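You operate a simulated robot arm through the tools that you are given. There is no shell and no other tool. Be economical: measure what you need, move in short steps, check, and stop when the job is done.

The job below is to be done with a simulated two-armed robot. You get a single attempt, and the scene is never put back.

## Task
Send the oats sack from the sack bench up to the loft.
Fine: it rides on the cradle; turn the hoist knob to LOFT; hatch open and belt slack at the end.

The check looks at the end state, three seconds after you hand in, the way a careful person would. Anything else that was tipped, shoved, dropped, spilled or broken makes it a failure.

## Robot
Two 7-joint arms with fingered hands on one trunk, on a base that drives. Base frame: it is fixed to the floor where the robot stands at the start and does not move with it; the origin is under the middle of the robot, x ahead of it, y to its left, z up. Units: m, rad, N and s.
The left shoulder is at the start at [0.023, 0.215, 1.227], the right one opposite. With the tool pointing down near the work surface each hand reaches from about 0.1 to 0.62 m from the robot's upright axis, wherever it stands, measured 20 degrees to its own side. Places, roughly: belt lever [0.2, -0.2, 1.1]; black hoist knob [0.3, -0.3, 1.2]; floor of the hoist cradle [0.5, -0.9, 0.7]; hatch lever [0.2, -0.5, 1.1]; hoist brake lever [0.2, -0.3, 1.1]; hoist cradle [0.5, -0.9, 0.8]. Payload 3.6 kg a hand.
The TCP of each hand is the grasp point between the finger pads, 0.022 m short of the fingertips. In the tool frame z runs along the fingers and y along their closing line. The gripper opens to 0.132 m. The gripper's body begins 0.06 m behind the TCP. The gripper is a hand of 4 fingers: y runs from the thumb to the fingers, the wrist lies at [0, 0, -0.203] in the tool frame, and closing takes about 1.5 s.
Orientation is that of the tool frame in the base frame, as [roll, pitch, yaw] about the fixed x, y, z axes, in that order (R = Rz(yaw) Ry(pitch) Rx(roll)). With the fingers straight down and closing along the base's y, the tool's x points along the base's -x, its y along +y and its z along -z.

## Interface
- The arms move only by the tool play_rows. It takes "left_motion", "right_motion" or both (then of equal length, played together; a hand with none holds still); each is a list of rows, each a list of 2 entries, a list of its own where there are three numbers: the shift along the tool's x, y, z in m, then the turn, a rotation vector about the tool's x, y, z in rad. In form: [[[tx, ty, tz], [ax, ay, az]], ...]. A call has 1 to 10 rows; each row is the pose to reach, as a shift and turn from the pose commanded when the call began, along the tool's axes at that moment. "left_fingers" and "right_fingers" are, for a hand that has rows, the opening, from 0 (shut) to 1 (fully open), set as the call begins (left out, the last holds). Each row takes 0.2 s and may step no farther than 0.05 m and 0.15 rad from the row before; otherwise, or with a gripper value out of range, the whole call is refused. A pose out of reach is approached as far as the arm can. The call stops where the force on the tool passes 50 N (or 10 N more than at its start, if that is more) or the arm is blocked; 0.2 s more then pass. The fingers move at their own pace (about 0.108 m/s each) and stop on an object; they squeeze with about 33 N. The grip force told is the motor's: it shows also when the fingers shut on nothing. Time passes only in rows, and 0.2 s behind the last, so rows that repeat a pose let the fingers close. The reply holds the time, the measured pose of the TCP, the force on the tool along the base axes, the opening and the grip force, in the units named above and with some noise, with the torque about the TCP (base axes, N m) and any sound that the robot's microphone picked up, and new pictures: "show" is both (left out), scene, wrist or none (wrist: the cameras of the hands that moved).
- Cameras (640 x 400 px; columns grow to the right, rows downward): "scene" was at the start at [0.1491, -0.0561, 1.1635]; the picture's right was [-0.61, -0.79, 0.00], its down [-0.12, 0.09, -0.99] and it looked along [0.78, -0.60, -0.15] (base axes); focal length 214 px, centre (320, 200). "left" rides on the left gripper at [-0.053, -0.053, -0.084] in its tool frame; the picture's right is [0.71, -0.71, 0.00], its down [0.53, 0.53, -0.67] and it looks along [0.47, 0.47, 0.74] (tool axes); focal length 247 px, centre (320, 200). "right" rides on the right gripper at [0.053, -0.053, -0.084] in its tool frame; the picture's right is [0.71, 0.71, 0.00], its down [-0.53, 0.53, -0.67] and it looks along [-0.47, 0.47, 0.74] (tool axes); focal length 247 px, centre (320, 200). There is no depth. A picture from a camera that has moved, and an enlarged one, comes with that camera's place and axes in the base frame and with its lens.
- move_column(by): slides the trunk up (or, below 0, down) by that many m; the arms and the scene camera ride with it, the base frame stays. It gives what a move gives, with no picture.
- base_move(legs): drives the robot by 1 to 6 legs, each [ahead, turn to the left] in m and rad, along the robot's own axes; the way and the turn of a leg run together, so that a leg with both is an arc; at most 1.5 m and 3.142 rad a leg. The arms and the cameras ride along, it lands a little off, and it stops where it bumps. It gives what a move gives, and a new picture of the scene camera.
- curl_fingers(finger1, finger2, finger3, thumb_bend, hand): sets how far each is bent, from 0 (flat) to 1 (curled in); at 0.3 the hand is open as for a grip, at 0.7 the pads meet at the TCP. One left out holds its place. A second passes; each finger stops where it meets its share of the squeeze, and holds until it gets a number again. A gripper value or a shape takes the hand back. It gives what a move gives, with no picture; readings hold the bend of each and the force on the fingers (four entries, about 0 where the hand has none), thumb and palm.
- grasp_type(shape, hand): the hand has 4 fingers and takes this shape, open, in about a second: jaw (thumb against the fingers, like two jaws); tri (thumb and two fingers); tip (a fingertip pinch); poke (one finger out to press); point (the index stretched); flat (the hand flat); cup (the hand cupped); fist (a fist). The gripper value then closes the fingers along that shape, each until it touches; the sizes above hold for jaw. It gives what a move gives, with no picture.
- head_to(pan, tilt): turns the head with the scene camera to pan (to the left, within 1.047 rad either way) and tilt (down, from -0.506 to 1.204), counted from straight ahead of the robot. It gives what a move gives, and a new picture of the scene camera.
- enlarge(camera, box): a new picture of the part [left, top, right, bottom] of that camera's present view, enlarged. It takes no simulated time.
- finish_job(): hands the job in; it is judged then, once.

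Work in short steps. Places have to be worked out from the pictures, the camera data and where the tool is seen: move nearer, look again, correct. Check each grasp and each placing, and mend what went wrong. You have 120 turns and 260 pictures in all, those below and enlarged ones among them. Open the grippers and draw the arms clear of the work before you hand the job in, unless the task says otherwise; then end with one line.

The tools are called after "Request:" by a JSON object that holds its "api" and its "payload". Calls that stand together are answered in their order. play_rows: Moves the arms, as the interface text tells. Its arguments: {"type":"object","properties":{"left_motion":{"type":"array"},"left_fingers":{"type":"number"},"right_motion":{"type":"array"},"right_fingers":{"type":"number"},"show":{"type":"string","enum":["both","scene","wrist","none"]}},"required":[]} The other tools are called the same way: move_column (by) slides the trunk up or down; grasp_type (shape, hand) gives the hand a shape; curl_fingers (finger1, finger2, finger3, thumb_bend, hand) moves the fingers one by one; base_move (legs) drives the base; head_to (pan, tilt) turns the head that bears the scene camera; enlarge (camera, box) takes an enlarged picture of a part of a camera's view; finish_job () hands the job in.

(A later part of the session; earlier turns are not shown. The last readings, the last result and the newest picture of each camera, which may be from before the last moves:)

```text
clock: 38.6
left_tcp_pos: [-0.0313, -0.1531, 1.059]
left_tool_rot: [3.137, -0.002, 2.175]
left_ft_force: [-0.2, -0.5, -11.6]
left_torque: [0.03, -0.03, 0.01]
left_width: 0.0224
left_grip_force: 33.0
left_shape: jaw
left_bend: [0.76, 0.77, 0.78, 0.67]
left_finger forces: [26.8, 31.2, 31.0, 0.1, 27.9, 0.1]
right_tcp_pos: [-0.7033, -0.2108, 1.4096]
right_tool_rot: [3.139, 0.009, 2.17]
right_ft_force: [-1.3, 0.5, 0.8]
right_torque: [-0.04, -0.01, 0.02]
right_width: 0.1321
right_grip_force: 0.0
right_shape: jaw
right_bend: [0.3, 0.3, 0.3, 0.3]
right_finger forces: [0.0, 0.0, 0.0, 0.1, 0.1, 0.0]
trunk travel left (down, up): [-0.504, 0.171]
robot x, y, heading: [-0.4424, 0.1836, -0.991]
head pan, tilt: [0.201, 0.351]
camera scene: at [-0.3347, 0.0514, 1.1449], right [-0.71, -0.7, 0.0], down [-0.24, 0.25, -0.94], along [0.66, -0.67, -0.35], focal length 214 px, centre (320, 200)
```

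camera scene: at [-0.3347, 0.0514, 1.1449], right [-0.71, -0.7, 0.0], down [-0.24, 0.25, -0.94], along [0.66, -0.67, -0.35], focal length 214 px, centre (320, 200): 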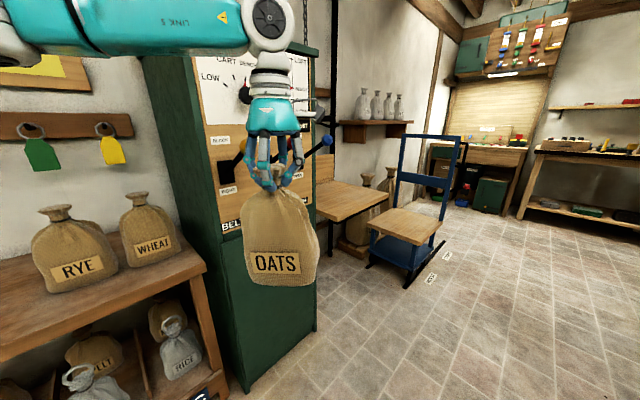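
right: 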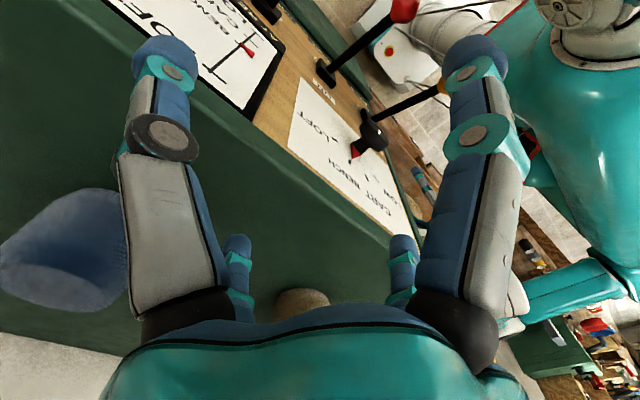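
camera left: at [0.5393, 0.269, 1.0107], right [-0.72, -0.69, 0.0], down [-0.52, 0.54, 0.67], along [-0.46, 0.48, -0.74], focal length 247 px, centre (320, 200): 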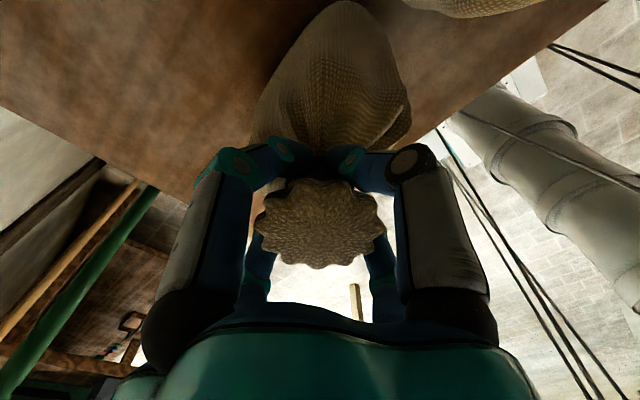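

Something behind/right of the base blocks the turn. I pull the sack closer to the body and look through the right wrist camera for the obstacle.

Request:
{"api": "play_rows", "payload": {"left_motion": [[[0.03, 0, 0], [0, 0, 0]], [[0.07, 0, 0], [0, 0, 0]], [[0.11, 0, 0], [0, 0, 0]], [[0.14, 0, 0], [0, 0, 0]]], "show": "none"}}

Request:
{"api": "enlarge", "payload": {"camera": "right", "box": [0, 0, 640, 400]}}

Request:
{"api": "enlarge", "payload": {"camera": "left", "box": [0, 0, 640, 400]}}

```text
clock: 39.6
left_tcp_pos: [-0.1102, -0.0365, 1.059]
left_tool_rot: [3.139, -0.003, 2.174]
left_ft_force: [-0.4, 1.2, -10.4]
left_torque: [-0.01, -0.02, 0.0]
left_width: 0.0223
left_grip_force: 32.8
left_shape: jaw
left_bend: [0.76, 0.77, 0.78, 0.67]
left_finger forces: [27.2, 30.9, 30.6, 0.0, 27.1, 0.1]
right_tcp_pos: [-0.7042, -0.2081, 1.4104]
right_tool_rot: [-3.142, 0.007, 2.169]
right_ft_force: [-0.6, 0.8, 0.3]
right_torque: [-0.01, 0.0, 0.0]
right_width: 0.1322
right_grip_force: 0.0
right_shape: jaw
right_bend: [0.3, 0.3, 0.3, 0.3]
right_finger forces: [0.0, 0.1, 0.0, 0.0, 0.0, 0.0]
trunk travel left (down, up): [-0.504, 0.171]
robot x, y, heading: [-0.4412, 0.1791, -0.995]
head pan, tilt: [0.201, 0.351]
```

```text
1.00 times, centred on (320, 200) of right (not enlarged: the box is as wide or as high as the picture)
camera zoom: at [-0.7785, -0.1945, 1.4944], right [0.19, 0.98, 0.0], down [0.73, -0.13, 0.67], along [0.66, -0.13, -0.74], focal length 247 px, centre (320, 200)
```

zoom: 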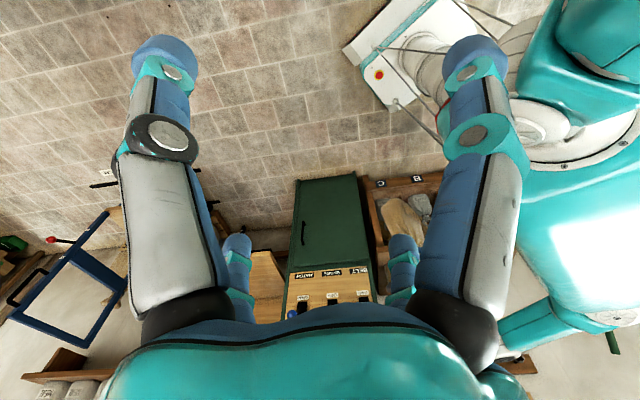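

```text
1.00 times, centred on (320, 200) of left (not enlarged: the box is as wide or as high as the picture)
camera zoom: at [-0.1239, -0.1116, 1.1436], right [-0.98, 0.18, 0.0], down [0.13, 0.73, 0.67], along [0.12, 0.66, -0.74], focal length 247 px, centre (320, 200)
```

zoom: 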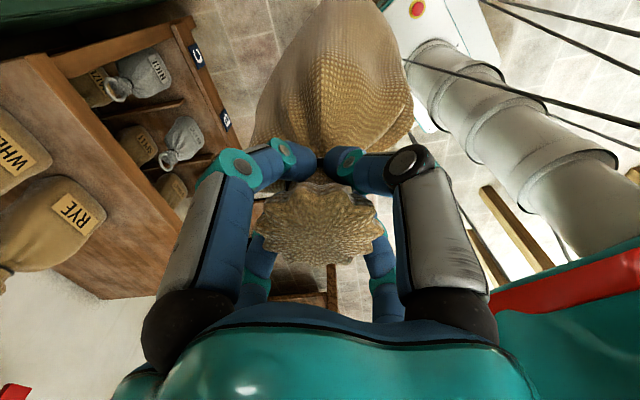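

Front/right floor is clear; the obstacle must be at the rear. I ease ahead a little, finish the turn to slightly past −90°, so the path drifts away from the levers.

Request:
{"api": "base_move", "payload": {"legs": [[0.12, 0], [0, -0.75]]}}

```text
clock: 42.8
left_tcp_pos: [-0.276, -0.2999, 1.0606]
left_tool_rot: [3.138, -0.004, 1.439]
left_ft_force: [-0.1, 0.9, -11.7]
left_torque: [-0.02, 0.01, -0.02]
left_width: 0.022
left_grip_force: 33.3
left_shape: jaw
left_bend: [0.76, 0.77, 0.78, 0.67]
left_finger forces: [27.4, 31.7, 29.9, 0.1, 27.1, 0.0]
right_tcp_pos: [-0.833, -0.0299, 1.4074]
right_tool_rot: [3.141, 0.013, 1.438]
right_ft_force: [1.0, -0.1, 0.0]
right_torque: [-0.01, 0.01, -0.01]
right_width: 0.1319
right_grip_force: 0.1
right_shape: jaw
right_bend: [0.3, 0.3, 0.3, 0.3]
right_finger forces: [0.1, 0.0, 0.1, 0.0, 0.1, 0.0]
trunk travel left (down, up): [-0.504, 0.171]
robot x, y, heading: [-0.3487, 0.0798, -1.721]
head pan, tilt: [0.201, 0.351]
camera scene: at [-0.3544, -0.0875, 1.145], right [-1.0, -0.05, 0.0], down [-0.02, 0.34, -0.94], along [0.05, -0.94, -0.34], focal length 214 px, centre (320, 200)
```

scene: 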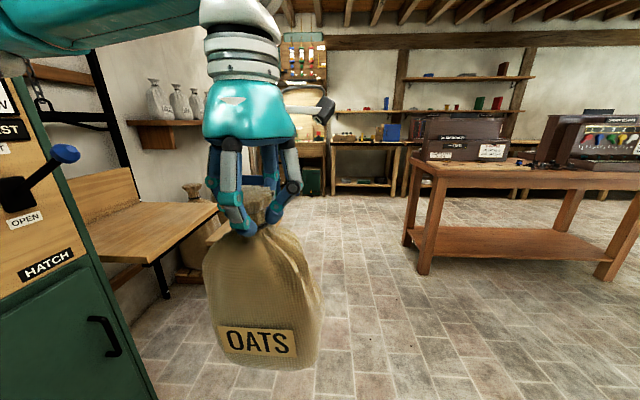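

Path ahead is clear; arm is above lever height. Drift a bit further from the panel while driving down the lane, then turn to face the cradle.

Request:
{"api": "base_move", "payload": {"legs": [[0.05, -0.15], [0.9, 0], [0, 1.5]]}}

```text
clock: 50.8
left_tcp_pos: [-0.2722, -0.9786, 1.0594]
left_tool_rot: [3.141, -0.009, 2.381]
left_ft_force: [-0.3, 1.2, -11.1]
left_torque: [-0.01, 0.06, -0.01]
left_width: 0.022
left_grip_force: 33.3
left_shape: jaw
left_bend: [0.76, 0.49, 0.77, 0.65]
left_finger forces: [26.3, 30.2, 30.7, 0.1, 26.3, 0.0]
right_tcp_pos: [-0.8145, -1.2699, 1.4079]
right_tool_rot: [3.141, 0.018, 2.379]
right_ft_force: [-0.4, 0.9, 0.3]
right_torque: [-0.02, 0.05, 0.0]
right_width: 0.132
right_grip_force: 0.1
right_shape: jaw
right_bend: [0.3, 0.3, 0.3, 0.3]
right_finger forces: [0.0, 0.0, 0.1, 0.0, 0.0, 0.0]
trunk travel left (down, up): [-0.504, 0.171]
robot x, y, heading: [-0.6524, -0.8381, -0.755]
head pan, tilt: [0.201, 0.351]
stopped in leg 3: the robot was blocked; the commanded pose is now the measured one
camera scene: at [-0.5122, -0.9374, 1.1448], right [-0.52, -0.85, 0.0], down [-0.3, 0.18, -0.94], along [0.8, -0.49, -0.35], focal length 214 px, centre (320, 200)
```

scene: 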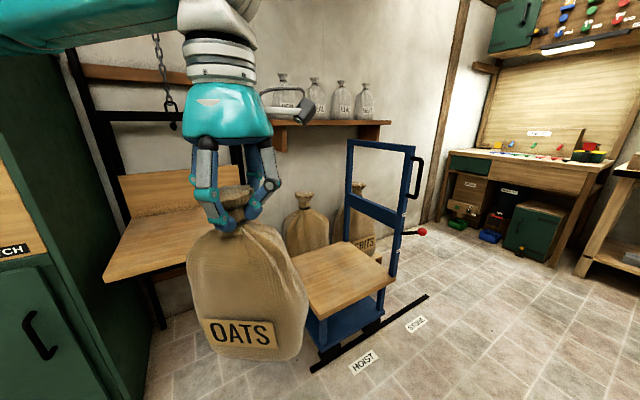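

Blocked at the rear again; I move ahead a bit, then continue turning left.

Request:
{"api": "base_move", "payload": {"legs": [[0.2, 0], [0, 0.6]]}}

```text
clock: 54.1
left_tcp_pos: [-0.1103, -0.874, 1.0608]
left_tool_rot: [-3.141, -0.005, 2.999]
left_ft_force: [0.4, -0.3, -12.0]
left_torque: [0.0, -0.02, -0.01]
left_width: 0.022
left_grip_force: 32.8
left_shape: jaw
left_bend: [0.76, 0.49, 0.77, 0.65]
left_finger forces: [25.9, 30.7, 30.4, 0.0, 25.7, 0.0]
right_tcp_pos: [-0.382, -1.4257, 1.4073]
right_tool_rot: [3.141, 0.018, 2.996]
right_ft_force: [0.2, 0.1, 0.2]
right_torque: [-0.01, -0.03, 0.03]
right_width: 0.1318
right_grip_force: 0.1
right_shape: jaw
right_bend: [0.3, 0.3, 0.3, 0.3]
right_finger forces: [0.1, 0.0, 0.1, 0.0, 0.0, 0.0]
trunk travel left (down, up): [-0.504, 0.171]
robot x, y, heading: [-0.5038, -0.9967, -0.135]
head pan, tilt: [0.201, 0.351]
camera scene: at [-0.3343, -1.0044, 1.1449], right [0.06, -1.0, 0.0], down [-0.34, -0.02, -0.94], along [0.94, 0.06, -0.34], focal length 214 px, centre (320, 200)
```

scene: 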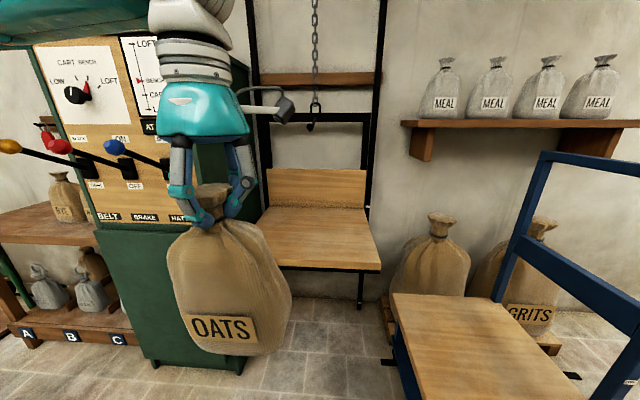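

The tray centre is about (0.5, −0.91, 0.70); the chain hangs at the back (x≈0.7). I sidestep left at a safe distance so the base will clear the cart.

Request:
{"api": "base_move", "payload": {"legs": [[0, 1.3], [0.21, 0], [0, -1.5]]}}

```text
clock: 57.1
left_tcp_pos: [-0.4385, -0.5917, 1.0599]
left_tool_rot: [-3.14, -0.013, -2.184]
left_ft_force: [0.6, -1.3, -11.4]
left_torque: [-0.1, -0.05, 0.02]
left_width: 0.0215
left_grip_force: 32.8
left_shape: jaw
left_bend: [0.76, 0.49, 0.77, 0.65]
left_finger forces: [24.4, 31.5, 32.0, 0.0, 25.1, 0.1]
right_tcp_pos: [-0.0674, -1.0823, 1.4073]
right_tool_rot: [3.139, 0.014, -2.178]
right_ft_force: [0.7, 0.1, -0.4]
right_torque: [-0.05, 0.03, 0.05]
right_width: 0.1319
right_grip_force: 0.0
right_shape: jaw
right_bend: [0.3, 0.3, 0.3, 0.3]
right_finger forces: [0.0, 0.0, 0.1, 0.0, 0.1, 0.0]
trunk travel left (down, up): [-0.504, 0.171]
robot x, y, heading: [-0.4686, -1.022, 0.988]
head pan, tilt: [0.201, 0.351]
stopped in leg 1: the robot was blocked; the commanded pose is now the measured one
camera scene: at [-0.3954, -0.8714, 1.1447], right [0.93, -0.37, 0.0], down [-0.13, -0.32, -0.94], along [0.35, 0.87, -0.35], focal length 214 px, centre (320, 200)
```

scene: 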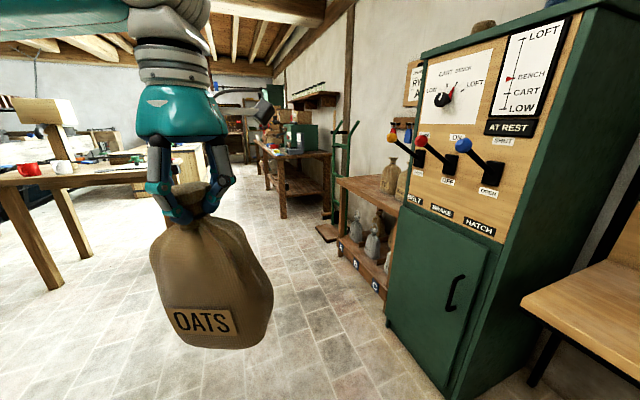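

The blocks always come after about 1 rad of turn in one leg, so I suspect leg length rather than furniture; I split turns. Ahead 0.22, then turn right in two legs.

Request:
{"api": "base_move", "payload": {"legs": [[0.22, 0], [0, -0.65], [0, -0.65]]}}

```text
clock: 61.9
left_tcp_pos: [0.044, -0.6723, 1.0596]
left_tool_rot: [3.136, -0.015, 3.026]
left_ft_force: [0.0, 0.0, -10.8]
left_torque: [0.08, -0.03, -0.04]
left_width: 0.0217
left_grip_force: 33.1
left_shape: jaw
left_bend: [0.77, 0.49, 0.77, 0.65]
left_finger forces: [23.4, 35.3, 33.3, 0.1, 24.3, 0.0]
right_tcp_pos: [-0.2097, -1.2336, 1.4081]
right_tool_rot: [3.137, 0.016, 3.026]
right_ft_force: [0.8, 0.0, 0.3]
right_torque: [0.03, -0.02, -0.01]
right_width: 0.1323
right_grip_force: 0.0
right_shape: jaw
right_bend: [0.3, 0.3, 0.3, 0.3]
right_finger forces: [0.0, 0.0, 0.1, 0.1, 0.1, 0.0]
trunk travel left (down, up): [-0.504, 0.171]
robot x, y, heading: [-0.3452, -0.8011, -0.105]
head pan, tilt: [0.201, 0.351]
stopped in leg 3: the robot was blocked; the commanded pose is now the measured one
camera scene: at [-0.1793, -0.8066, 1.1449], right [0.1, -1.0, 0.0], down [-0.34, -0.03, -0.94], along [0.93, 0.09, -0.34], focal length 214 px, centre (320, 200)
```

scene: 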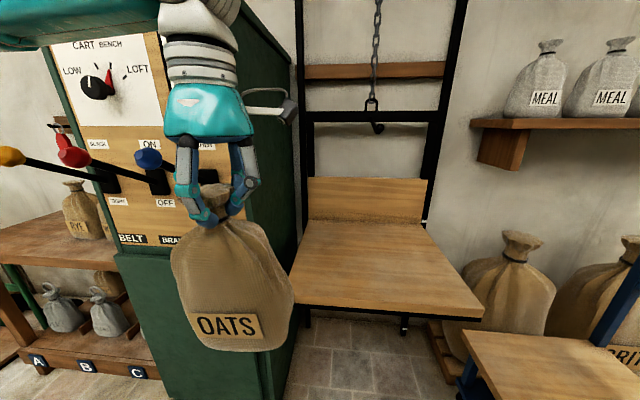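

Still upright and holding. Try the remaining small right turn.

Request:
{"api": "base_move", "payload": {"legs": [[0, -0.3]]}}

```text
clock: 63.2
left_tcp_pos: [0.0636, -0.7923, 1.0618]
left_tool_rot: [3.141, -0.011, 2.725]
left_ft_force: [0.0, 0.3, -12.0]
left_torque: [-0.01, 0.0, -0.01]
left_width: 0.0217
left_grip_force: 33.1
left_shape: jaw
left_bend: [0.77, 0.49, 0.77, 0.65]
left_finger forces: [23.6, 35.2, 33.7, 0.0, 23.9, 0.1]
right_tcp_pos: [-0.346, -1.2508, 1.4074]
right_tool_rot: [3.14, 0.017, 2.723]
right_ft_force: [-0.4, 0.8, 0.5]
right_torque: [0.0, 0.0, 0.0]
right_width: 0.1319
right_grip_force: 0.1
right_shape: jaw
right_bend: [0.3, 0.3, 0.3, 0.3]
right_finger forces: [0.1, 0.0, 0.1, 0.0, 0.0, 0.0]
trunk travel left (down, up): [-0.504, 0.171]
robot x, y, heading: [-0.348, -0.7953, -0.405]
head pan, tilt: [0.201, 0.351]
camera scene: at [-0.185, -0.8425, 1.145], right [-0.2, -0.98, 0.0], down [-0.34, 0.07, -0.94], along [0.92, -0.19, -0.34], focal length 214 px, centre (320, 200)
```

scene: 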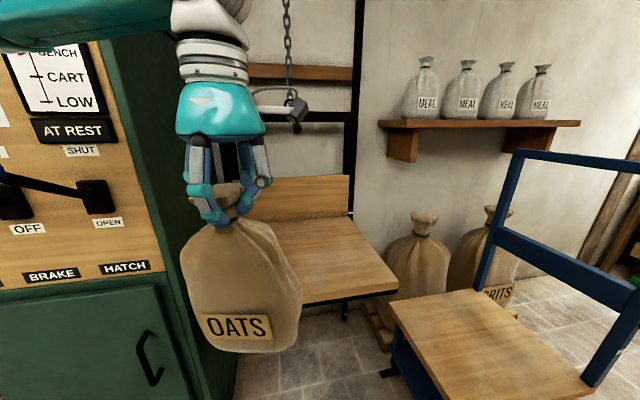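

Now facing the cradle. Drive 0.2 ahead.

Request:
{"api": "base_move", "payload": {"legs": [[0.2, 0]]}}

Request:
{"api": "head_to", "payload": {"pan": 0.4, "tilt": 0.6}}

```text
clock: 64.8
left_tcp_pos: [0.2162, -0.862, 1.0617]
left_tool_rot: [3.133, -0.012, 2.725]
left_ft_force: [0.5, 0.2, -9.9]
left_torque: [-0.02, 0.02, -0.02]
left_width: 0.0213
left_grip_force: 33.0
left_shape: jaw
left_bend: [0.77, 0.49, 0.77, 0.65]
left_finger forces: [24.0, 35.8, 34.9, 0.0, 23.4, 0.0]
right_tcp_pos: [-0.2032, -1.3204, 1.4078]
right_tool_rot: [3.137, 0.023, 2.715]
right_ft_force: [0.1, -0.5, 1.0]
right_torque: [-0.01, -0.02, -0.01]
right_width: 0.132
right_grip_force: 0.1
right_shape: jaw
right_bend: [0.3, 0.3, 0.3, 0.3]
right_finger forces: [0.0, 0.0, 0.0, 0.1, 0.0, 0.1]
trunk travel left (down, up): [-0.504, 0.171]
robot x, y, heading: [-0.1899, -0.863, -0.414]
head pan, tilt: [0.201, 0.351]
stopped in leg 1: the robot was blocked; the commanded pose is now the measured one
camera scene: at [-0.035, -0.9127, 1.1465], right [-0.21, -0.98, 0.0], down [-0.33, 0.07, -0.94], along [0.92, -0.2, -0.34], focal length 214 px, centre (320, 200)
```

scene: 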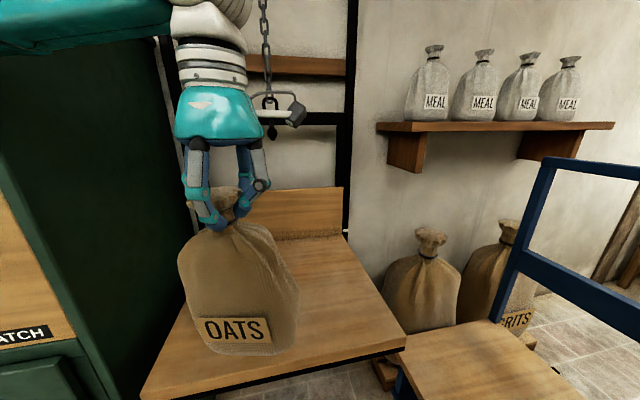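

```text
clock: 65.5
left_tcp_pos: [0.2153, -0.8622, 1.0609]
left_tool_rot: [3.134, -0.009, 2.724]
left_ft_force: [0.0, 0.1, -11.4]
left_torque: [0.01, 0.0, -0.03]
left_width: 0.0215
left_grip_force: 33.1
left_shape: jaw
left_bend: [0.77, 0.49, 0.77, 0.65]
left_finger forces: [23.7, 35.8, 34.8, 0.1, 23.6, 0.0]
right_tcp_pos: [-0.2017, -1.3207, 1.4088]
right_tool_rot: [3.137, 0.025, 2.716]
right_ft_force: [0.4, -0.2, 0.8]
right_torque: [0.0, -0.02, 0.0]
right_width: 0.132
right_grip_force: 0.0
right_shape: jaw
right_bend: [0.3, 0.3, 0.3, 0.3]
right_finger forces: [0.1, 0.1, 0.0, 0.1, 0.0, 0.1]
trunk travel left (down, up): [-0.504, 0.171]
robot x, y, heading: [-0.186, -0.8633, -0.414]
head pan, tilt: [0.4, 0.6]
camera scene: at [-0.0373, -0.8943, 1.1236], right [-0.02, -1.0, 0.0], down [-0.56, 0.01, -0.83], along [0.83, -0.01, -0.56], focal length 214 px, centre (320, 200)
```

scene: 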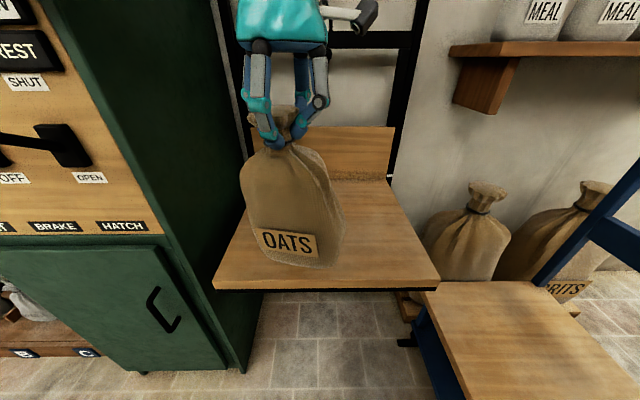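

Sack is over the tray's front. Tray spans x 0.25–0.72, y −0.66…−1.16. I extend to about (0.41, −0.90), still high.

Request:
{"api": "play_rows", "payload": {"left_motion": [[[-0.035, 0.008, 0], [0, 0, 0]], [[-0.075, 0.017, 0], [0, 0, 0]], [[-0.115, 0.026, 0], [0, 0, 0]], [[-0.155, 0.035, 0], [0, 0, 0]], [[-0.193, 0.044, 0], [0, 0, 0]], [[-0.193, 0.044, 0], [0, 0, 0]]], "show": "scene"}}

```text
clock: 66.9
left_tcp_pos: [0.4194, -0.9045, 1.0554]
left_tool_rot: [3.138, -0.021, 2.722]
left_ft_force: [1.4, 0.0, -11.0]
left_torque: [-0.03, -0.11, 0.0]
left_width: 0.0215
left_grip_force: 33.0
left_shape: jaw
left_bend: [0.77, 0.48, 0.77, 0.65]
left_finger forces: [24.6, 36.7, 35.2, 0.0, 23.8, 0.0]
right_tcp_pos: [-0.1881, -1.3196, 1.409]
right_tool_rot: [3.139, 0.011, 2.714]
right_ft_force: [-0.4, -0.9, 0.7]
right_torque: [-0.03, 0.0, -0.01]
right_width: 0.132
right_grip_force: 0.0
right_shape: jaw
right_bend: [0.3, 0.3, 0.3, 0.3]
right_finger forces: [0.0, 0.0, 0.1, 0.1, 0.1, 0.0]
trunk travel left (down, up): [-0.504, 0.171]
robot x, y, heading: [-0.1842, -0.8604, -0.411]
head pan, tilt: [0.4, 0.6]
camera scene: at [-0.0258, -0.8949, 1.1218], right [-0.02, -1.0, 0.0], down [-0.57, 0.01, -0.82], along [0.82, -0.01, -0.57], focal length 214 px, centre (320, 200)
```

scene: 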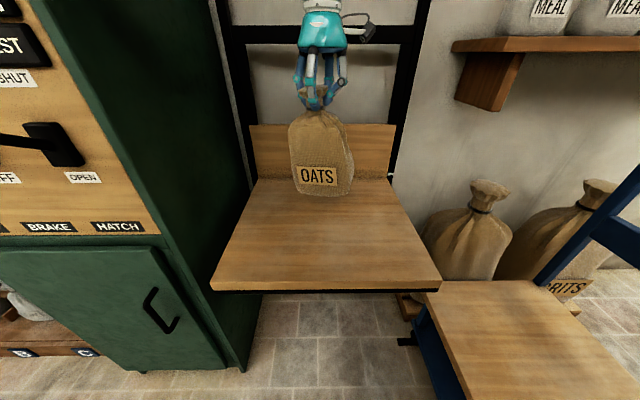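

Positioned over the tray. Lower in small steps, watching the force.

Request:
{"api": "play_rows", "payload": {"left_motion": [[[0, 0, 0.03], [0, 0, 0]], [[0, 0, 0.06], [0, 0, 0]], [[0, 0, 0.09], [0, 0, 0]], [[0, 0, 0.1], [0, 0, 0]], [[0, 0, 0.1], [0, 0, 0]]], "show": "scene"}}

```text
clock: 68.1
left_tcp_pos: [0.4169, -0.9018, 0.9552]
left_tool_rot: [3.138, -0.018, 2.723]
left_ft_force: [-0.8, -0.2, -10.8]
left_torque: [-0.07, 0.01, -0.02]
left_width: 0.0216
left_grip_force: 33.5
left_shape: jaw
left_bend: [0.77, 0.48, 0.77, 0.65]
left_finger forces: [24.6, 36.8, 35.4, 0.0, 23.8, 0.0]
right_tcp_pos: [-0.191, -1.3204, 1.4104]
right_tool_rot: [3.141, 0.015, 2.717]
right_ft_force: [0.2, -0.2, -0.2]
right_torque: [0.01, -0.01, 0.0]
right_width: 0.1322
right_grip_force: 0.0
right_shape: jaw
right_bend: [0.3, 0.3, 0.3, 0.3]
right_finger forces: [0.0, 0.1, 0.1, 0.1, 0.1, 0.1]
trunk travel left (down, up): [-0.504, 0.171]
robot x, y, heading: [-0.1853, -0.8649, -0.415]
head pan, tilt: [0.4, 0.6]
camera scene: at [-0.0274, -0.8943, 1.1221], right [-0.02, -1.0, 0.0], down [-0.57, 0.01, -0.82], along [0.82, -0.01, -0.57], focal length 214 px, centre (320, 200)
```

scene: 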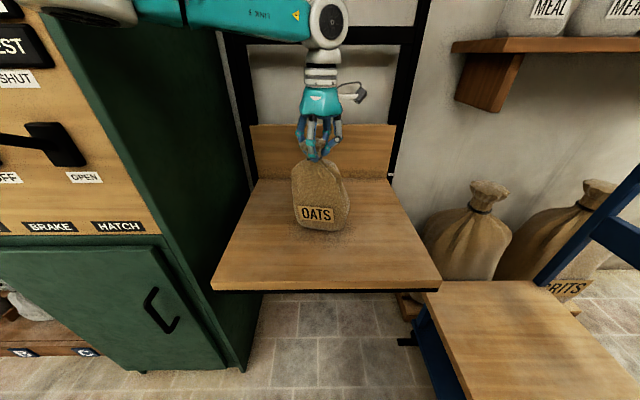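

Close to contact; lower in 6 mm steps.

Request:
{"api": "play_rows", "payload": {"left_motion": [[[0, 0, 0.006], [0, 0, 0]], [[0, 0, 0.012], [0, 0, 0]], [[0, 0, 0.018], [0, 0, 0]], [[0, 0, 0.018], [0, 0, 0]]], "show": "none"}}

Request:
{"api": "enlarge", "payload": {"camera": "scene", "box": [230, 100, 410, 260]}}

```text
clock: 69.1
left_tcp_pos: [0.417, -0.9, 0.937]
left_tool_rot: [3.137, -0.021, 2.724]
left_ft_force: [0.3, 0.2, -12.2]
left_torque: [-0.03, -0.04, 0.01]
left_width: 0.0213
left_grip_force: 33.0
left_shape: jaw
left_bend: [0.77, 0.48, 0.77, 0.65]
left_finger forces: [24.7, 36.7, 35.5, 0.1, 23.7, 0.0]
right_tcp_pos: [-0.1887, -1.3213, 1.4091]
right_tool_rot: [-3.142, 0.014, 2.715]
right_ft_force: [0.9, 0.0, 0.4]
right_torque: [0.02, -0.01, -0.01]
right_width: 0.132
right_grip_force: 0.1
right_shape: jaw
right_bend: [0.3, 0.3, 0.3, 0.3]
right_finger forces: [0.1, 0.1, 0.1, 0.0, 0.0, 0.1]
trunk travel left (down, up): [-0.504, 0.171]
robot x, y, heading: [-0.1859, -0.8613, -0.414]
head pan, tilt: [0.4, 0.6]
```

```text
2.50 times, centred on (320, 180) of scene
camera zoom: at [-0.0273, -0.8944, 1.1221], right [-0.02, -1.0, 0.0], down [-0.57, 0.01, -0.82], along [0.82, -0.01, -0.57], focal length 536 px, centre (320, 250)
```

zoom: 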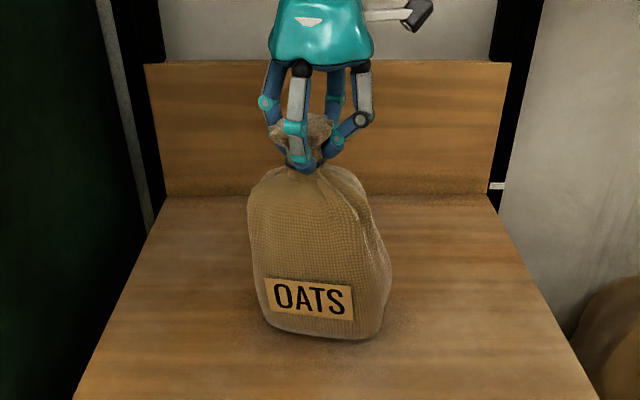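

Not yet down. Continue lowering in 5 mm steps until the force drops.

Request:
{"api": "play_rows", "payload": {"left_motion": [[[0, 0, 0.005], [0, 0, 0]], [[0, 0, 0.01], [0, 0, 0]], [[0, 0, 0.013], [0, 0, 0]], [[0, 0, 0.013], [0, 0, 0]]], "show": "none"}}

Request:
{"api": "enlarge", "payload": {"camera": "scene", "box": [230, 100, 410, 260]}}

```text
clock: 70.1
left_tcp_pos: [0.4169, -0.9038, 0.934]
left_tool_rot: [-3.14, -0.002, 2.72]
left_ft_force: [3.3, -14.9, 35.5]
left_torque: [0.41, 0.13, 0.01]
left_width: 0.0222
left_grip_force: 33.0
left_shape: jaw
left_bend: [0.77, 0.78, 0.78, 0.65]
left_finger forces: [34.1, 39.3, 37.8, 0.0, 33.5, 0.1]
right_tcp_pos: [-0.1947, -1.3219, 1.4089]
right_tool_rot: [3.137, 0.018, 2.715]
right_ft_force: [0.0, 0.2, -0.3]
right_torque: [0.03, -0.02, 0.01]
right_width: 0.1319
right_grip_force: 0.0
right_shape: jaw
right_bend: [0.3, 0.3, 0.3, 0.3]
right_finger forces: [0.0, 0.0, 0.1, 0.0, 0.1, 0.0]
trunk travel left (down, up): [-0.504, 0.171]
robot x, y, heading: [-0.1851, -0.8631, -0.409]
head pan, tilt: [0.4, 0.6]
```

```text
2.50 times, centred on (320, 180) of scene
camera zoom: at [-0.0311, -0.8955, 1.123], right [-0.02, -1.0, 0.0], down [-0.56, 0.01, -0.83], along [0.83, -0.01, -0.56], focal length 536 px, centre (320, 250)
```

zoom: 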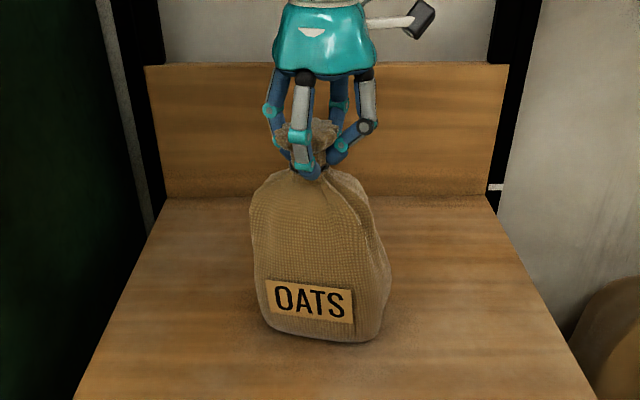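

It is down (35 N push). Ease up 9 mm to relieve, then open.

Request:
{"api": "play_rows", "payload": {"left_motion": [[[0, 0, -0.004], [0, 0, 0]], [[0, 0, -0.008], [0, 0, 0]], [[0, 0, -0.008], [0, 0, 0]]], "show": "none"}}

Request:
{"api": "enlarge", "payload": {"camera": "scene", "box": [230, 100, 410, 260]}}

```text
clock: 70.9
left_tcp_pos: [0.4159, -0.9002, 0.9346]
left_tool_rot: [3.138, -0.015, 2.722]
left_ft_force: [2.2, -8.8, 18.9]
left_torque: [0.14, 0.03, -0.01]
left_width: 0.0222
left_grip_force: 32.8
left_shape: jaw
left_bend: [0.77, 0.78, 0.78, 0.65]
left_finger forces: [32.3, 39.0, 37.3, 0.0, 31.1, 0.0]
right_tcp_pos: [-0.1925, -1.3197, 1.4095]
right_tool_rot: [3.139, 0.015, 2.715]
right_ft_force: [0.4, 0.2, 0.0]
right_torque: [-0.02, 0.01, 0.01]
right_width: 0.132
right_grip_force: 0.0
right_shape: jaw
right_bend: [0.3, 0.3, 0.3, 0.3]
right_finger forces: [0.1, 0.1, 0.0, 0.0, 0.0, 0.0]
trunk travel left (down, up): [-0.504, 0.171]
robot x, y, heading: [-0.1858, -0.8629, -0.417]
head pan, tilt: [0.4, 0.6]
```

```text
2.50 times, centred on (320, 180) of scene
camera zoom: at [-0.0299, -0.8951, 1.1225], right [-0.02, -1.0, 0.0], down [-0.56, 0.01, -0.83], along [0.83, -0.01, -0.56], focal length 536 px, centre (320, 250)
```

zoom: 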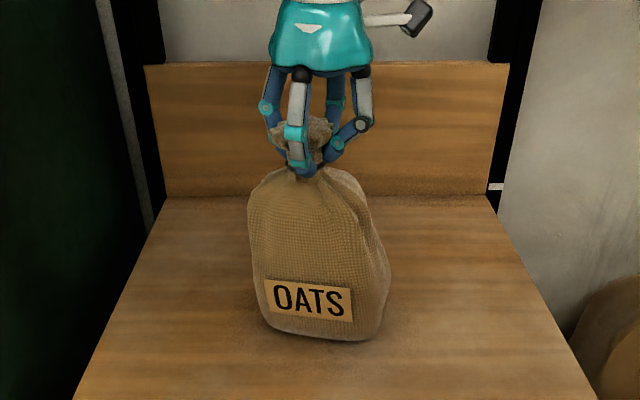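

The sack leans slightly (top toward +y, consistent with the −y force). Shift the hand 1.5 cm toward −y to upright it.

Request:
{"api": "play_rows", "payload": {"left_motion": [[[-0.003, -0.007, -0.002], [0, 0, 0]], [[-0.006, -0.014, -0.003], [0, 0, 0]], [[-0.006, -0.014, -0.003], [0, 0, 0]]], "show": "none"}}

Request:
{"api": "enlarge", "payload": {"camera": "scene", "box": [230, 100, 410, 260]}}

```text
clock: 71.7
left_tcp_pos: [0.4148, -0.9119, 0.9317]
left_tool_rot: [3.134, -0.022, 2.726]
left_ft_force: [0.6, 0.8, -7.4]
left_torque: [0.35, -0.22, -0.12]
left_width: 0.0221
left_grip_force: 33.0
left_shape: jaw
left_bend: [0.77, 0.78, 0.77, 0.65]
left_finger forces: [28.2, 39.2, 35.3, 0.0, 25.5, 0.0]
right_tcp_pos: [-0.1898, -1.3203, 1.4093]
right_tool_rot: [3.14, 0.016, 2.714]
right_ft_force: [-1.0, 0.3, 0.4]
right_torque: [0.03, 0.0, -0.01]
right_width: 0.1318
right_grip_force: 0.0
right_shape: jaw
right_bend: [0.3, 0.3, 0.3, 0.3]
right_finger forces: [0.1, 0.1, 0.1, 0.0, 0.1, 0.0]
trunk travel left (down, up): [-0.504, 0.171]
robot x, y, heading: [-0.1833, -0.8625, -0.419]
head pan, tilt: [0.4, 0.6]
```

```text
2.50 times, centred on (320, 180) of scene
camera zoom: at [-0.0276, -0.8943, 1.122], right [-0.02, -1.0, 0.0], down [-0.57, 0.01, -0.82], along [0.82, -0.01, -0.57], focal length 536 px, centre (320, 250)
```

zoom: 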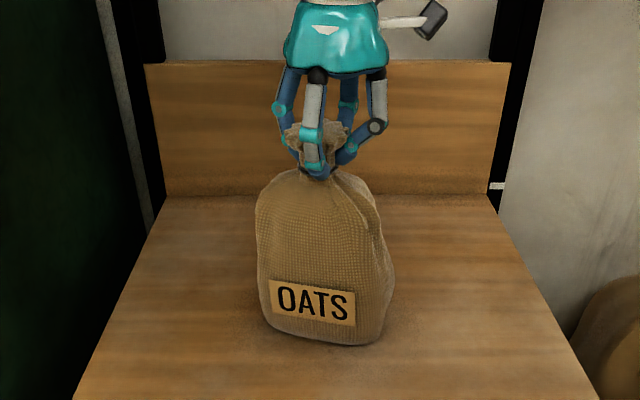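

Upright now and nearly resting. Lower 3 mm and release.

Request:
{"api": "play_rows", "payload": {"left_motion": [[[0, -0.002, 0.004], [0, 0, 0]], [[0, -0.002, 0.004], [0, 0, 0]]], "show": "none"}}

Request:
{"api": "play_rows", "payload": {"left_motion": [[[0, 0, 0], [0, 0, 0]], [[0, 0, 0], [0, 0, 0]], [[0, 0, 0], [0, 0, 0]], [[0, 0, 0], [0, 0, 0]]], "left_fingers": 0.8, "show": "scene"}}

```text
clock: 72.3
left_tcp_pos: [0.4147, -0.9162, 0.9302]
left_tool_rot: [3.137, -0.018, 2.725]
left_ft_force: [1.2, 0.2, -4.7]
left_torque: [0.49, -0.2, -0.12]
left_width: 0.0218
left_grip_force: 32.3
left_shape: jaw
left_bend: [0.77, 0.78, 0.78, 0.65]
left_finger forces: [28.5, 39.9, 34.9, 0.0, 25.7, 0.1]
right_tcp_pos: [-0.1903, -1.321, 1.4095]
right_tool_rot: [3.14, 0.016, 2.716]
right_ft_force: [0.3, -0.8, -0.4]
right_torque: [0.03, 0.02, 0.01]
right_width: 0.1319
right_grip_force: 0.0
right_shape: jaw
right_bend: [0.3, 0.3, 0.3, 0.3]
right_finger forces: [0.0, 0.0, 0.1, 0.1, 0.0, 0.0]
trunk travel left (down, up): [-0.504, 0.171]
robot x, y, heading: [-0.1837, -0.8638, -0.418]
head pan, tilt: [0.4, 0.6]
```

```text
clock: 73.3
left_tcp_pos: [0.4151, -0.9162, 0.9312]
left_tool_rot: [3.139, -0.018, 2.726]
left_ft_force: [-0.2, -0.7, 0.0]
left_torque: [-0.01, 0.02, 0.01]
left_width: 0.1053
left_grip_force: 0.0
left_shape: jaw
left_bend: [0.25, 0.25, 0.25, 0.47]
left_finger forces: [0.0, 0.1, 0.0, 0.1, 0.0, 0.0]
right_tcp_pos: [-0.1916, -1.3196, 1.4101]
right_tool_rot: [3.139, 0.016, 2.717]
right_ft_force: [-0.1, 0.0, 0.2]
right_torque: [0.02, 0.0, 0.0]
right_width: 0.132
right_grip_force: 0.1
right_shape: jaw
right_bend: [0.3, 0.3, 0.3, 0.3]
right_finger forces: [0.0, 0.1, 0.0, 0.0, 0.1, 0.0]
trunk travel left (down, up): [-0.504, 0.171]
robot x, y, heading: [-0.1859, -0.8609, -0.416]
head pan, tilt: [0.4, 0.6]
camera scene: at [-0.0284, -0.8943, 1.1223], right [-0.02, -1.0, 0.0], down [-0.57, 0.01, -0.82], along [0.82, -0.01, -0.57], focal length 214 px, centre (320, 200)
```

scene: 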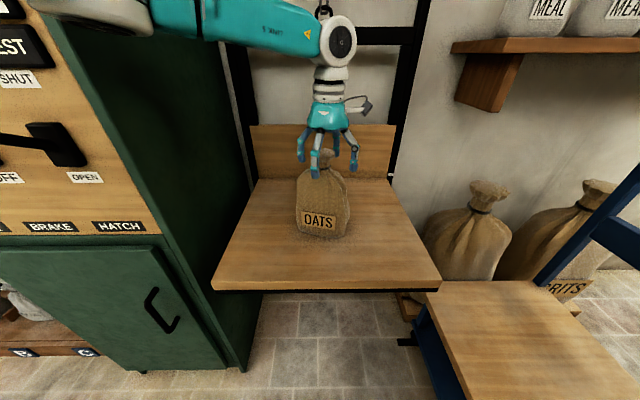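

Sack stands on the cradle. Lift the hand straight up clear, then retract.

Request:
{"api": "play_rows", "payload": {"left_motion": [[[0, 0, -0.03], [0, 0, 0]], [[0, 0, -0.07], [0, 0, 0]], [[0, 0, -0.11], [0, 0, 0]], [[0, 0, -0.15], [0, 0, 0]], [[0.04, 0, -0.16], [0, 0, 0]], [[0.09, 0, -0.16], [0, 0, 0]], [[0.14, 0, -0.16], [0, 0, 0]], [[0.19, 0, -0.16], [0, 0, 0]]], "show": "scene"}}

```text
clock: 75.1
left_tcp_pos: [0.2327, -0.8379, 1.1005]
left_tool_rot: [3.132, -0.008, 2.727]
left_ft_force: [-0.6, 0.6, 0.4]
left_torque: [0.0, -0.03, 0.02]
left_width: 0.1054
left_grip_force: 0.1
left_shape: jaw
left_bend: [0.25, 0.25, 0.25, 0.47]
left_finger forces: [0.0, 0.0, 0.0, 0.0, 0.0, 0.0]
right_tcp_pos: [-0.2063, -1.3184, 1.4106]
right_tool_rot: [3.137, 0.03, 2.716]
right_ft_force: [0.1, 0.4, -0.4]
right_torque: [-0.05, -0.03, -0.01]
right_width: 0.1318
right_grip_force: 0.0
right_shape: jaw
right_bend: [0.3, 0.3, 0.3, 0.3]
right_finger forces: [0.0, 0.1, 0.0, 0.0, 0.0, 0.1]
trunk travel left (down, up): [-0.504, 0.171]
robot x, y, heading: [-0.187, -0.8605, -0.419]
head pan, tilt: [0.4, 0.6]
camera scene: at [-0.0409, -0.8932, 1.1248], right [-0.02, -1.0, 0.0], down [-0.56, 0.01, -0.83], along [0.83, -0.01, -0.56], focal length 214 px, centre (320, 200)
```

scene: 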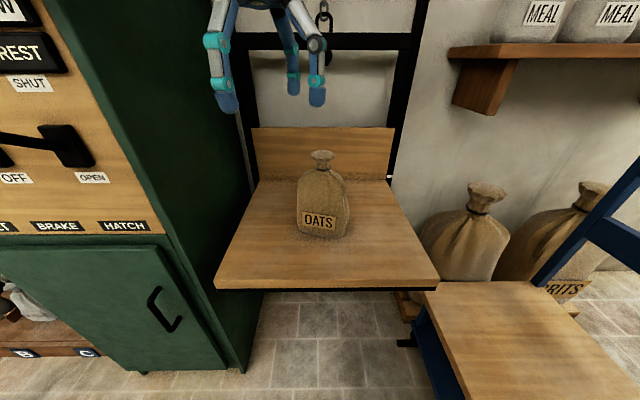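

The oats stand alone on the cradle. Now back away diagonally to stand in front of the panel for the left hand.

Request:
{"api": "base_move", "payload": {"legs": [[0, -0.4], [-0.42, 0], [0, 0.4], [0, 0.4]]}}

Request:
{"api": "head_to", "payload": {"pan": 0.25, "tilt": 0.0}}

```text
clock: 81.5
left_tcp_pos: [-0.0953, -0.3577, 1.0959]
left_tool_rot: [3.138, -0.017, 3.132]
left_ft_force: [0.1, -1.6, -0.2]
left_torque: [0.02, 0.01, 0.01]
left_width: 0.1054
left_grip_force: 0.0
left_shape: jaw
left_bend: [0.25, 0.25, 0.25, 0.47]
left_finger forces: [0.1, 0.0, 0.0, 0.1, 0.0, 0.0]
right_tcp_pos: [-0.3032, -0.9713, 1.4099]
right_tool_rot: [3.141, 0.016, 3.124]
right_ft_force: [-0.2, 0.9, -0.2]
right_torque: [0.06, 0.0, -0.03]
right_width: 0.1319
right_grip_force: 0.1
right_shape: jaw
right_bend: [0.3, 0.3, 0.3, 0.3]
right_finger forces: [0.0, 0.1, 0.1, 0.1, 0.0, 0.1]
trunk travel left (down, up): [-0.504, 0.171]
robot x, y, heading: [-0.4794, -0.5711, -0.013]
head pan, tilt: [0.4, 0.6]
camera scene: at [-0.323, -0.5432, 1.1223], right [0.38, -0.93, 0.0], down [-0.52, -0.21, -0.82], along [0.76, 0.31, -0.57], focal length 214 px, centre (320, 200)
```

scene: 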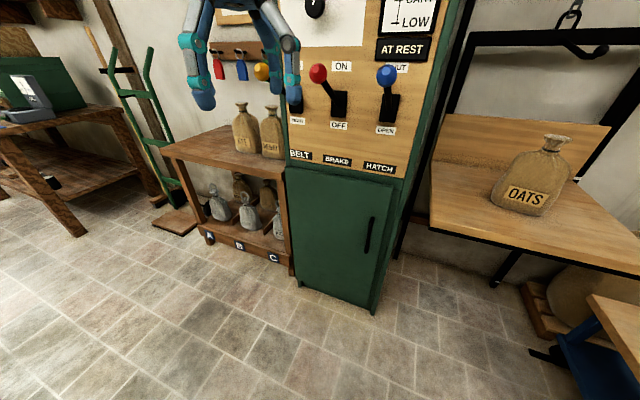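

```text
clock: 82.5
left_tcp_pos: [-0.0944, -0.3568, 1.0955]
left_tool_rot: [3.138, -0.017, 3.134]
left_ft_force: [-0.4, 0.2, 1.0]
left_torque: [-0.04, 0.04, -0.03]
left_width: 0.1054
left_grip_force: 0.1
left_shape: jaw
left_bend: [0.25, 0.25, 0.25, 0.47]
left_finger forces: [0.0, 0.0, 0.1, 0.1, 0.2, 0.0]
right_tcp_pos: [-0.3035, -0.9716, 1.4102]
right_tool_rot: [3.139, 0.014, 3.123]
right_ft_force: [-0.1, -0.5, -0.4]
right_torque: [0.05, 0.03, -0.01]
right_width: 0.1321
right_grip_force: 0.1
right_shape: jaw
right_bend: [0.3, 0.3, 0.3, 0.3]
right_finger forces: [0.0, 0.1, 0.0, 0.1, 0.0, 0.0]
trunk travel left (down, up): [-0.504, 0.171]
robot x, y, heading: [-0.481, -0.5767, -0.01]
head pan, tilt: [0.25, 0.0]
camera scene: at [-0.3174, -0.5547, 1.1774], right [0.24, -0.97, 0.0], down [0.0, 0.0, -1.0], along [0.97, 0.24, 0.0], focal length 214 px, centre (320, 200)
```

scene: 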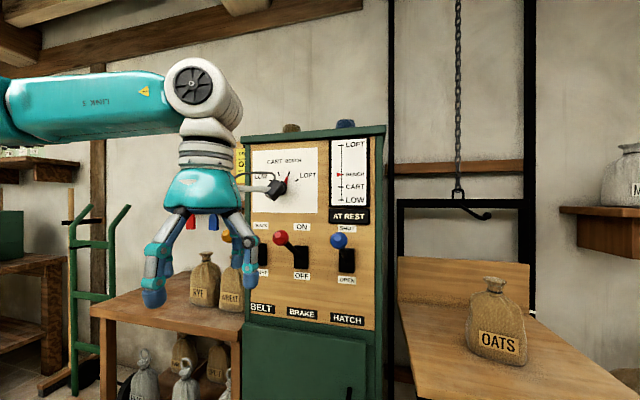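

Enlarge the panel to read the dial and lever geometry.

Request:
{"api": "enlarge", "payload": {"camera": "scene", "box": [235, 120, 395, 330]}}

```text
1.90 times, centred on (315, 225) of scene
camera zoom: at [-0.3174, -0.5547, 1.1774], right [0.24, -0.97, 0.0], down [0.0, 0.0, -1.0], along [0.97, 0.24, 0.0], focal length 408 px, centre (330, 152)
```

zoom: 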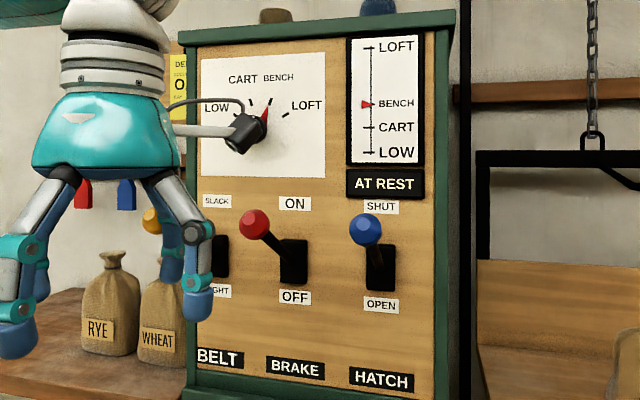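

Geometry: pivots z≈1.0, balls up at about x 0.15, z 1.09; hatch y≈−0.48, brake ≈−0.34, belt ≈−0.205; knob at ≈(0.28, −0.30, 1.21). Raise the left hand above ball height, then drive 0.2 nearer.

Request:
{"api": "play_rows", "payload": {"left_motion": [[[0.03, -0.03, -0.04], [0, 0, 0]], [[0.06, -0.06, -0.08], [0, 0, 0]], [[0.06, -0.09, -0.12], [0, 0, 0]], [[0.06, -0.12, -0.15], [0, 0, 0]]], "show": "none"}}

Request:
{"api": "base_move", "payload": {"legs": [[0.18, 0]]}}

```text
refused: row 1 steps farther than a row can; nothing moved
```

```text
clock: 84.0
left_tcp_pos: [0.0872, -0.3604, 1.0968]
left_tool_rot: [3.138, -0.017, 3.135]
left_ft_force: [-7.9, -5.2, 5.6]
left_torque: [-0.02, -0.32, -0.31]
left_width: 0.1034
left_grip_force: 0.0
left_shape: jaw
left_bend: [0.32, 0.25, 0.25, 0.47]
left_finger forces: [11.1, 0.0, 0.0, 0.0, 0.1, 0.0]
right_tcp_pos: [-0.1196, -0.9742, 1.409]
right_tool_rot: [3.139, 0.016, 3.128]
right_ft_force: [0.2, -0.3, 0.5]
right_torque: [0.0, 0.0, 0.0]
right_width: 0.1316
right_grip_force: 0.1
right_shape: jaw
right_bend: [0.3, 0.3, 0.3, 0.3]
right_finger forces: [0.0, 0.0, 0.1, 0.1, 0.0, 0.0]
trunk travel left (down, up): [-0.504, 0.171]
robot x, y, heading: [-0.2959, -0.5788, -0.007]
head pan, tilt: [0.25, 0.0]
camera scene: at [-0.1354, -0.558, 1.1777], right [0.24, -0.97, 0.0], down [0.0, 0.0, -1.0], along [0.97, 0.24, 0.0], focal length 214 px, centre (320, 200)
```

scene: 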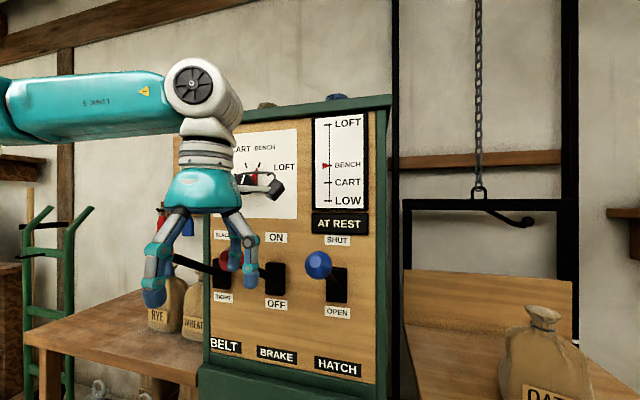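

The raise was refused (step too long), so a finger lightly touches the red ball. I draw the hand straight back, then up.

Request:
{"api": "play_rows", "payload": {"left_motion": [[[0.04, 0, 0], [0, 0, 0]], [[0.06, 0, -0.02], [0, 0, 0]], [[0.06, 0, -0.06], [0, 0, 0]], [[0.06, -0.02, -0.1], [0, 0, 0]], [[0.06, -0.05, -0.13], [0, 0, 0]], [[0.06, -0.09, -0.14], [0, 0, 0]], [[0.06, -0.12, -0.14], [0, 0, 0]]], "show": "scene"}}

Request:
{"api": "enlarge", "payload": {"camera": "scene", "box": [180, 100, 400, 390]}}

```text
clock: 85.6
left_tcp_pos: [0.0298, -0.4815, 1.2376]
left_tool_rot: [3.138, -0.018, 3.136]
left_ft_force: [-0.2, -0.9, -0.2]
left_torque: [0.0, 0.0, -0.05]
left_width: 0.1058
left_grip_force: 0.0
left_shape: jaw
left_bend: [0.25, 0.25, 0.25, 0.47]
left_finger forces: [0.0, 0.0, 0.1, 0.1, 0.1, 0.0]
right_tcp_pos: [-0.1185, -0.9744, 1.4108]
right_tool_rot: [3.136, 0.016, 3.128]
right_ft_force: [-0.2, -0.3, 0.1]
right_torque: [0.0, -0.01, 0.0]
right_width: 0.1321
right_grip_force: 0.0
right_shape: jaw
right_bend: [0.3, 0.3, 0.3, 0.3]
right_finger forces: [0.1, 0.0, 0.0, 0.1, 0.0, 0.0]
trunk travel left (down, up): [-0.504, 0.171]
robot x, y, heading: [-0.298, -0.5815, -0.006]
head pan, tilt: [0.25, 0.0]
camera scene: at [-0.1346, -0.5574, 1.1775], right [0.24, -0.97, 0.0], down [0.0, 0.0, -1.0], along [0.97, 0.24, 0.0], focal length 214 px, centre (320, 200)
```

scene: 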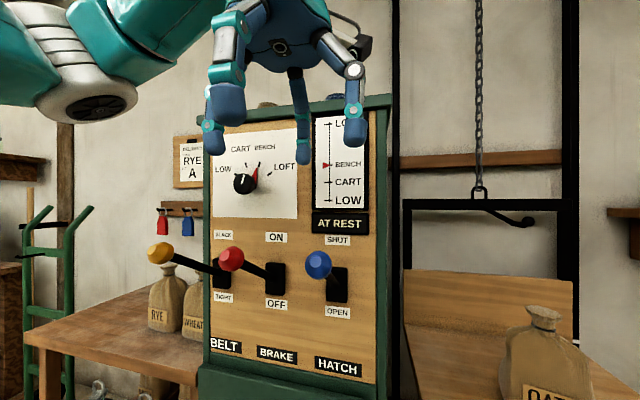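

```text
1.38 times, centred on (290, 245) of scene
camera zoom: at [-0.1346, -0.5574, 1.1775], right [0.24, -0.97, 0.0], down [0.0, 0.0, -1.0], along [0.97, 0.24, 0.0], focal length 296 px, centre (361, 138)
```

zoom: 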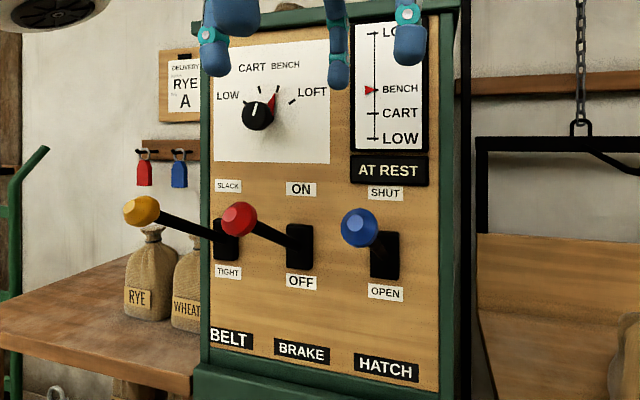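

Refined ball centres: x 0.157, z 1.087, y = −0.204 (belt), −0.342 (brake), −0.482 (hatch). Move over the hatch ball and down around it.

Request:
{"api": "play_rows", "payload": {"left_motion": [[[-0.045, 0, 0], [0, 0, 0]], [[-0.09, 0, 0], [0, 0, 0]], [[-0.127, 0, 0], [0, 0, 0]], [[-0.127, 0, 0.04], [0, 0, 0]], [[-0.127, 0, 0.08], [0, 0, 0]], [[-0.127, 0, 0.115], [0, 0, 0]], [[-0.127, 0, 0.148], [0, 0, 0]], [[-0.127, 0, 0.148], [0, 0, 0]]], "show": "both"}}

```text
clock: 87.4
left_tcp_pos: [0.1527, -0.4771, 1.0856]
left_tool_rot: [3.141, -0.017, 3.134]
left_ft_force: [-0.8, 0.0, 0.1]
left_torque: [0.02, -0.03, 0.0]
left_width: 0.1055
left_grip_force: 0.0
left_shape: jaw
left_bend: [0.25, 0.25, 0.25, 0.47]
left_finger forces: [0.0, 0.0, 0.0, 0.0, 0.0, 0.0]
right_tcp_pos: [-0.1185, -0.9728, 1.4098]
right_tool_rot: [3.138, 0.016, 3.127]
right_ft_force: [0.2, 0.6, 0.4]
right_torque: [-0.02, 0.0, 0.0]
right_width: 0.1319
right_grip_force: 0.0
right_shape: jaw
right_bend: [0.3, 0.3, 0.3, 0.3]
right_finger forces: [0.0, 0.0, 0.0, 0.0, 0.0, 0.1]
trunk travel left (down, up): [-0.504, 0.171]
robot x, y, heading: [-0.2978, -0.5744, -0.011]
head pan, tilt: [0.25, 0.0]
camera scene: at [-0.1347, -0.5568, 1.1776], right [0.24, -0.97, 0.0], down [0.0, 0.0, -1.0], along [0.97, 0.24, 0.0], focal length 214 px, centre (320, 200)
camera left: at [0.2062, -0.5311, 1.1683], right [-0.71, -0.7, 0.01], down [-0.51, 0.53, 0.68], along [-0.48, 0.48, -0.73], focal length 247 px, centre (320, 200)
```

scene: 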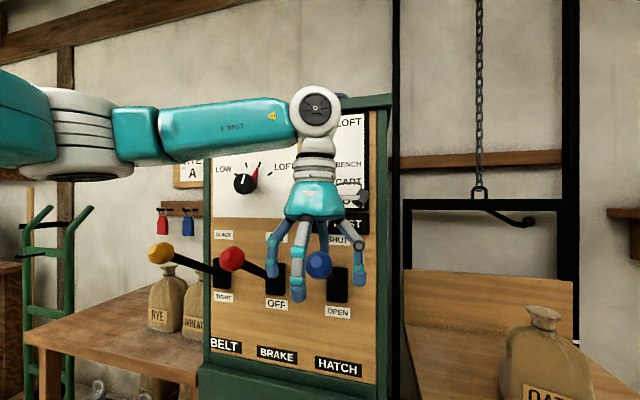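
left: 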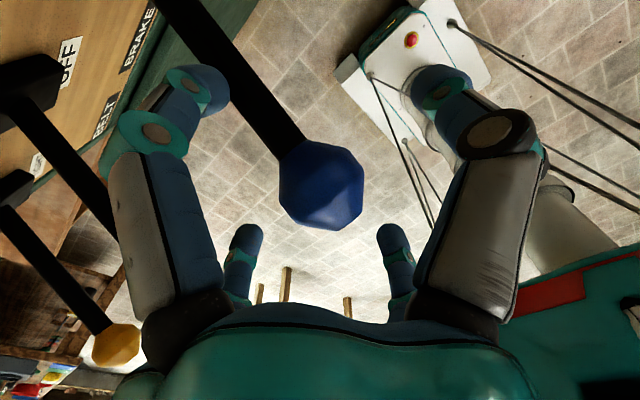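

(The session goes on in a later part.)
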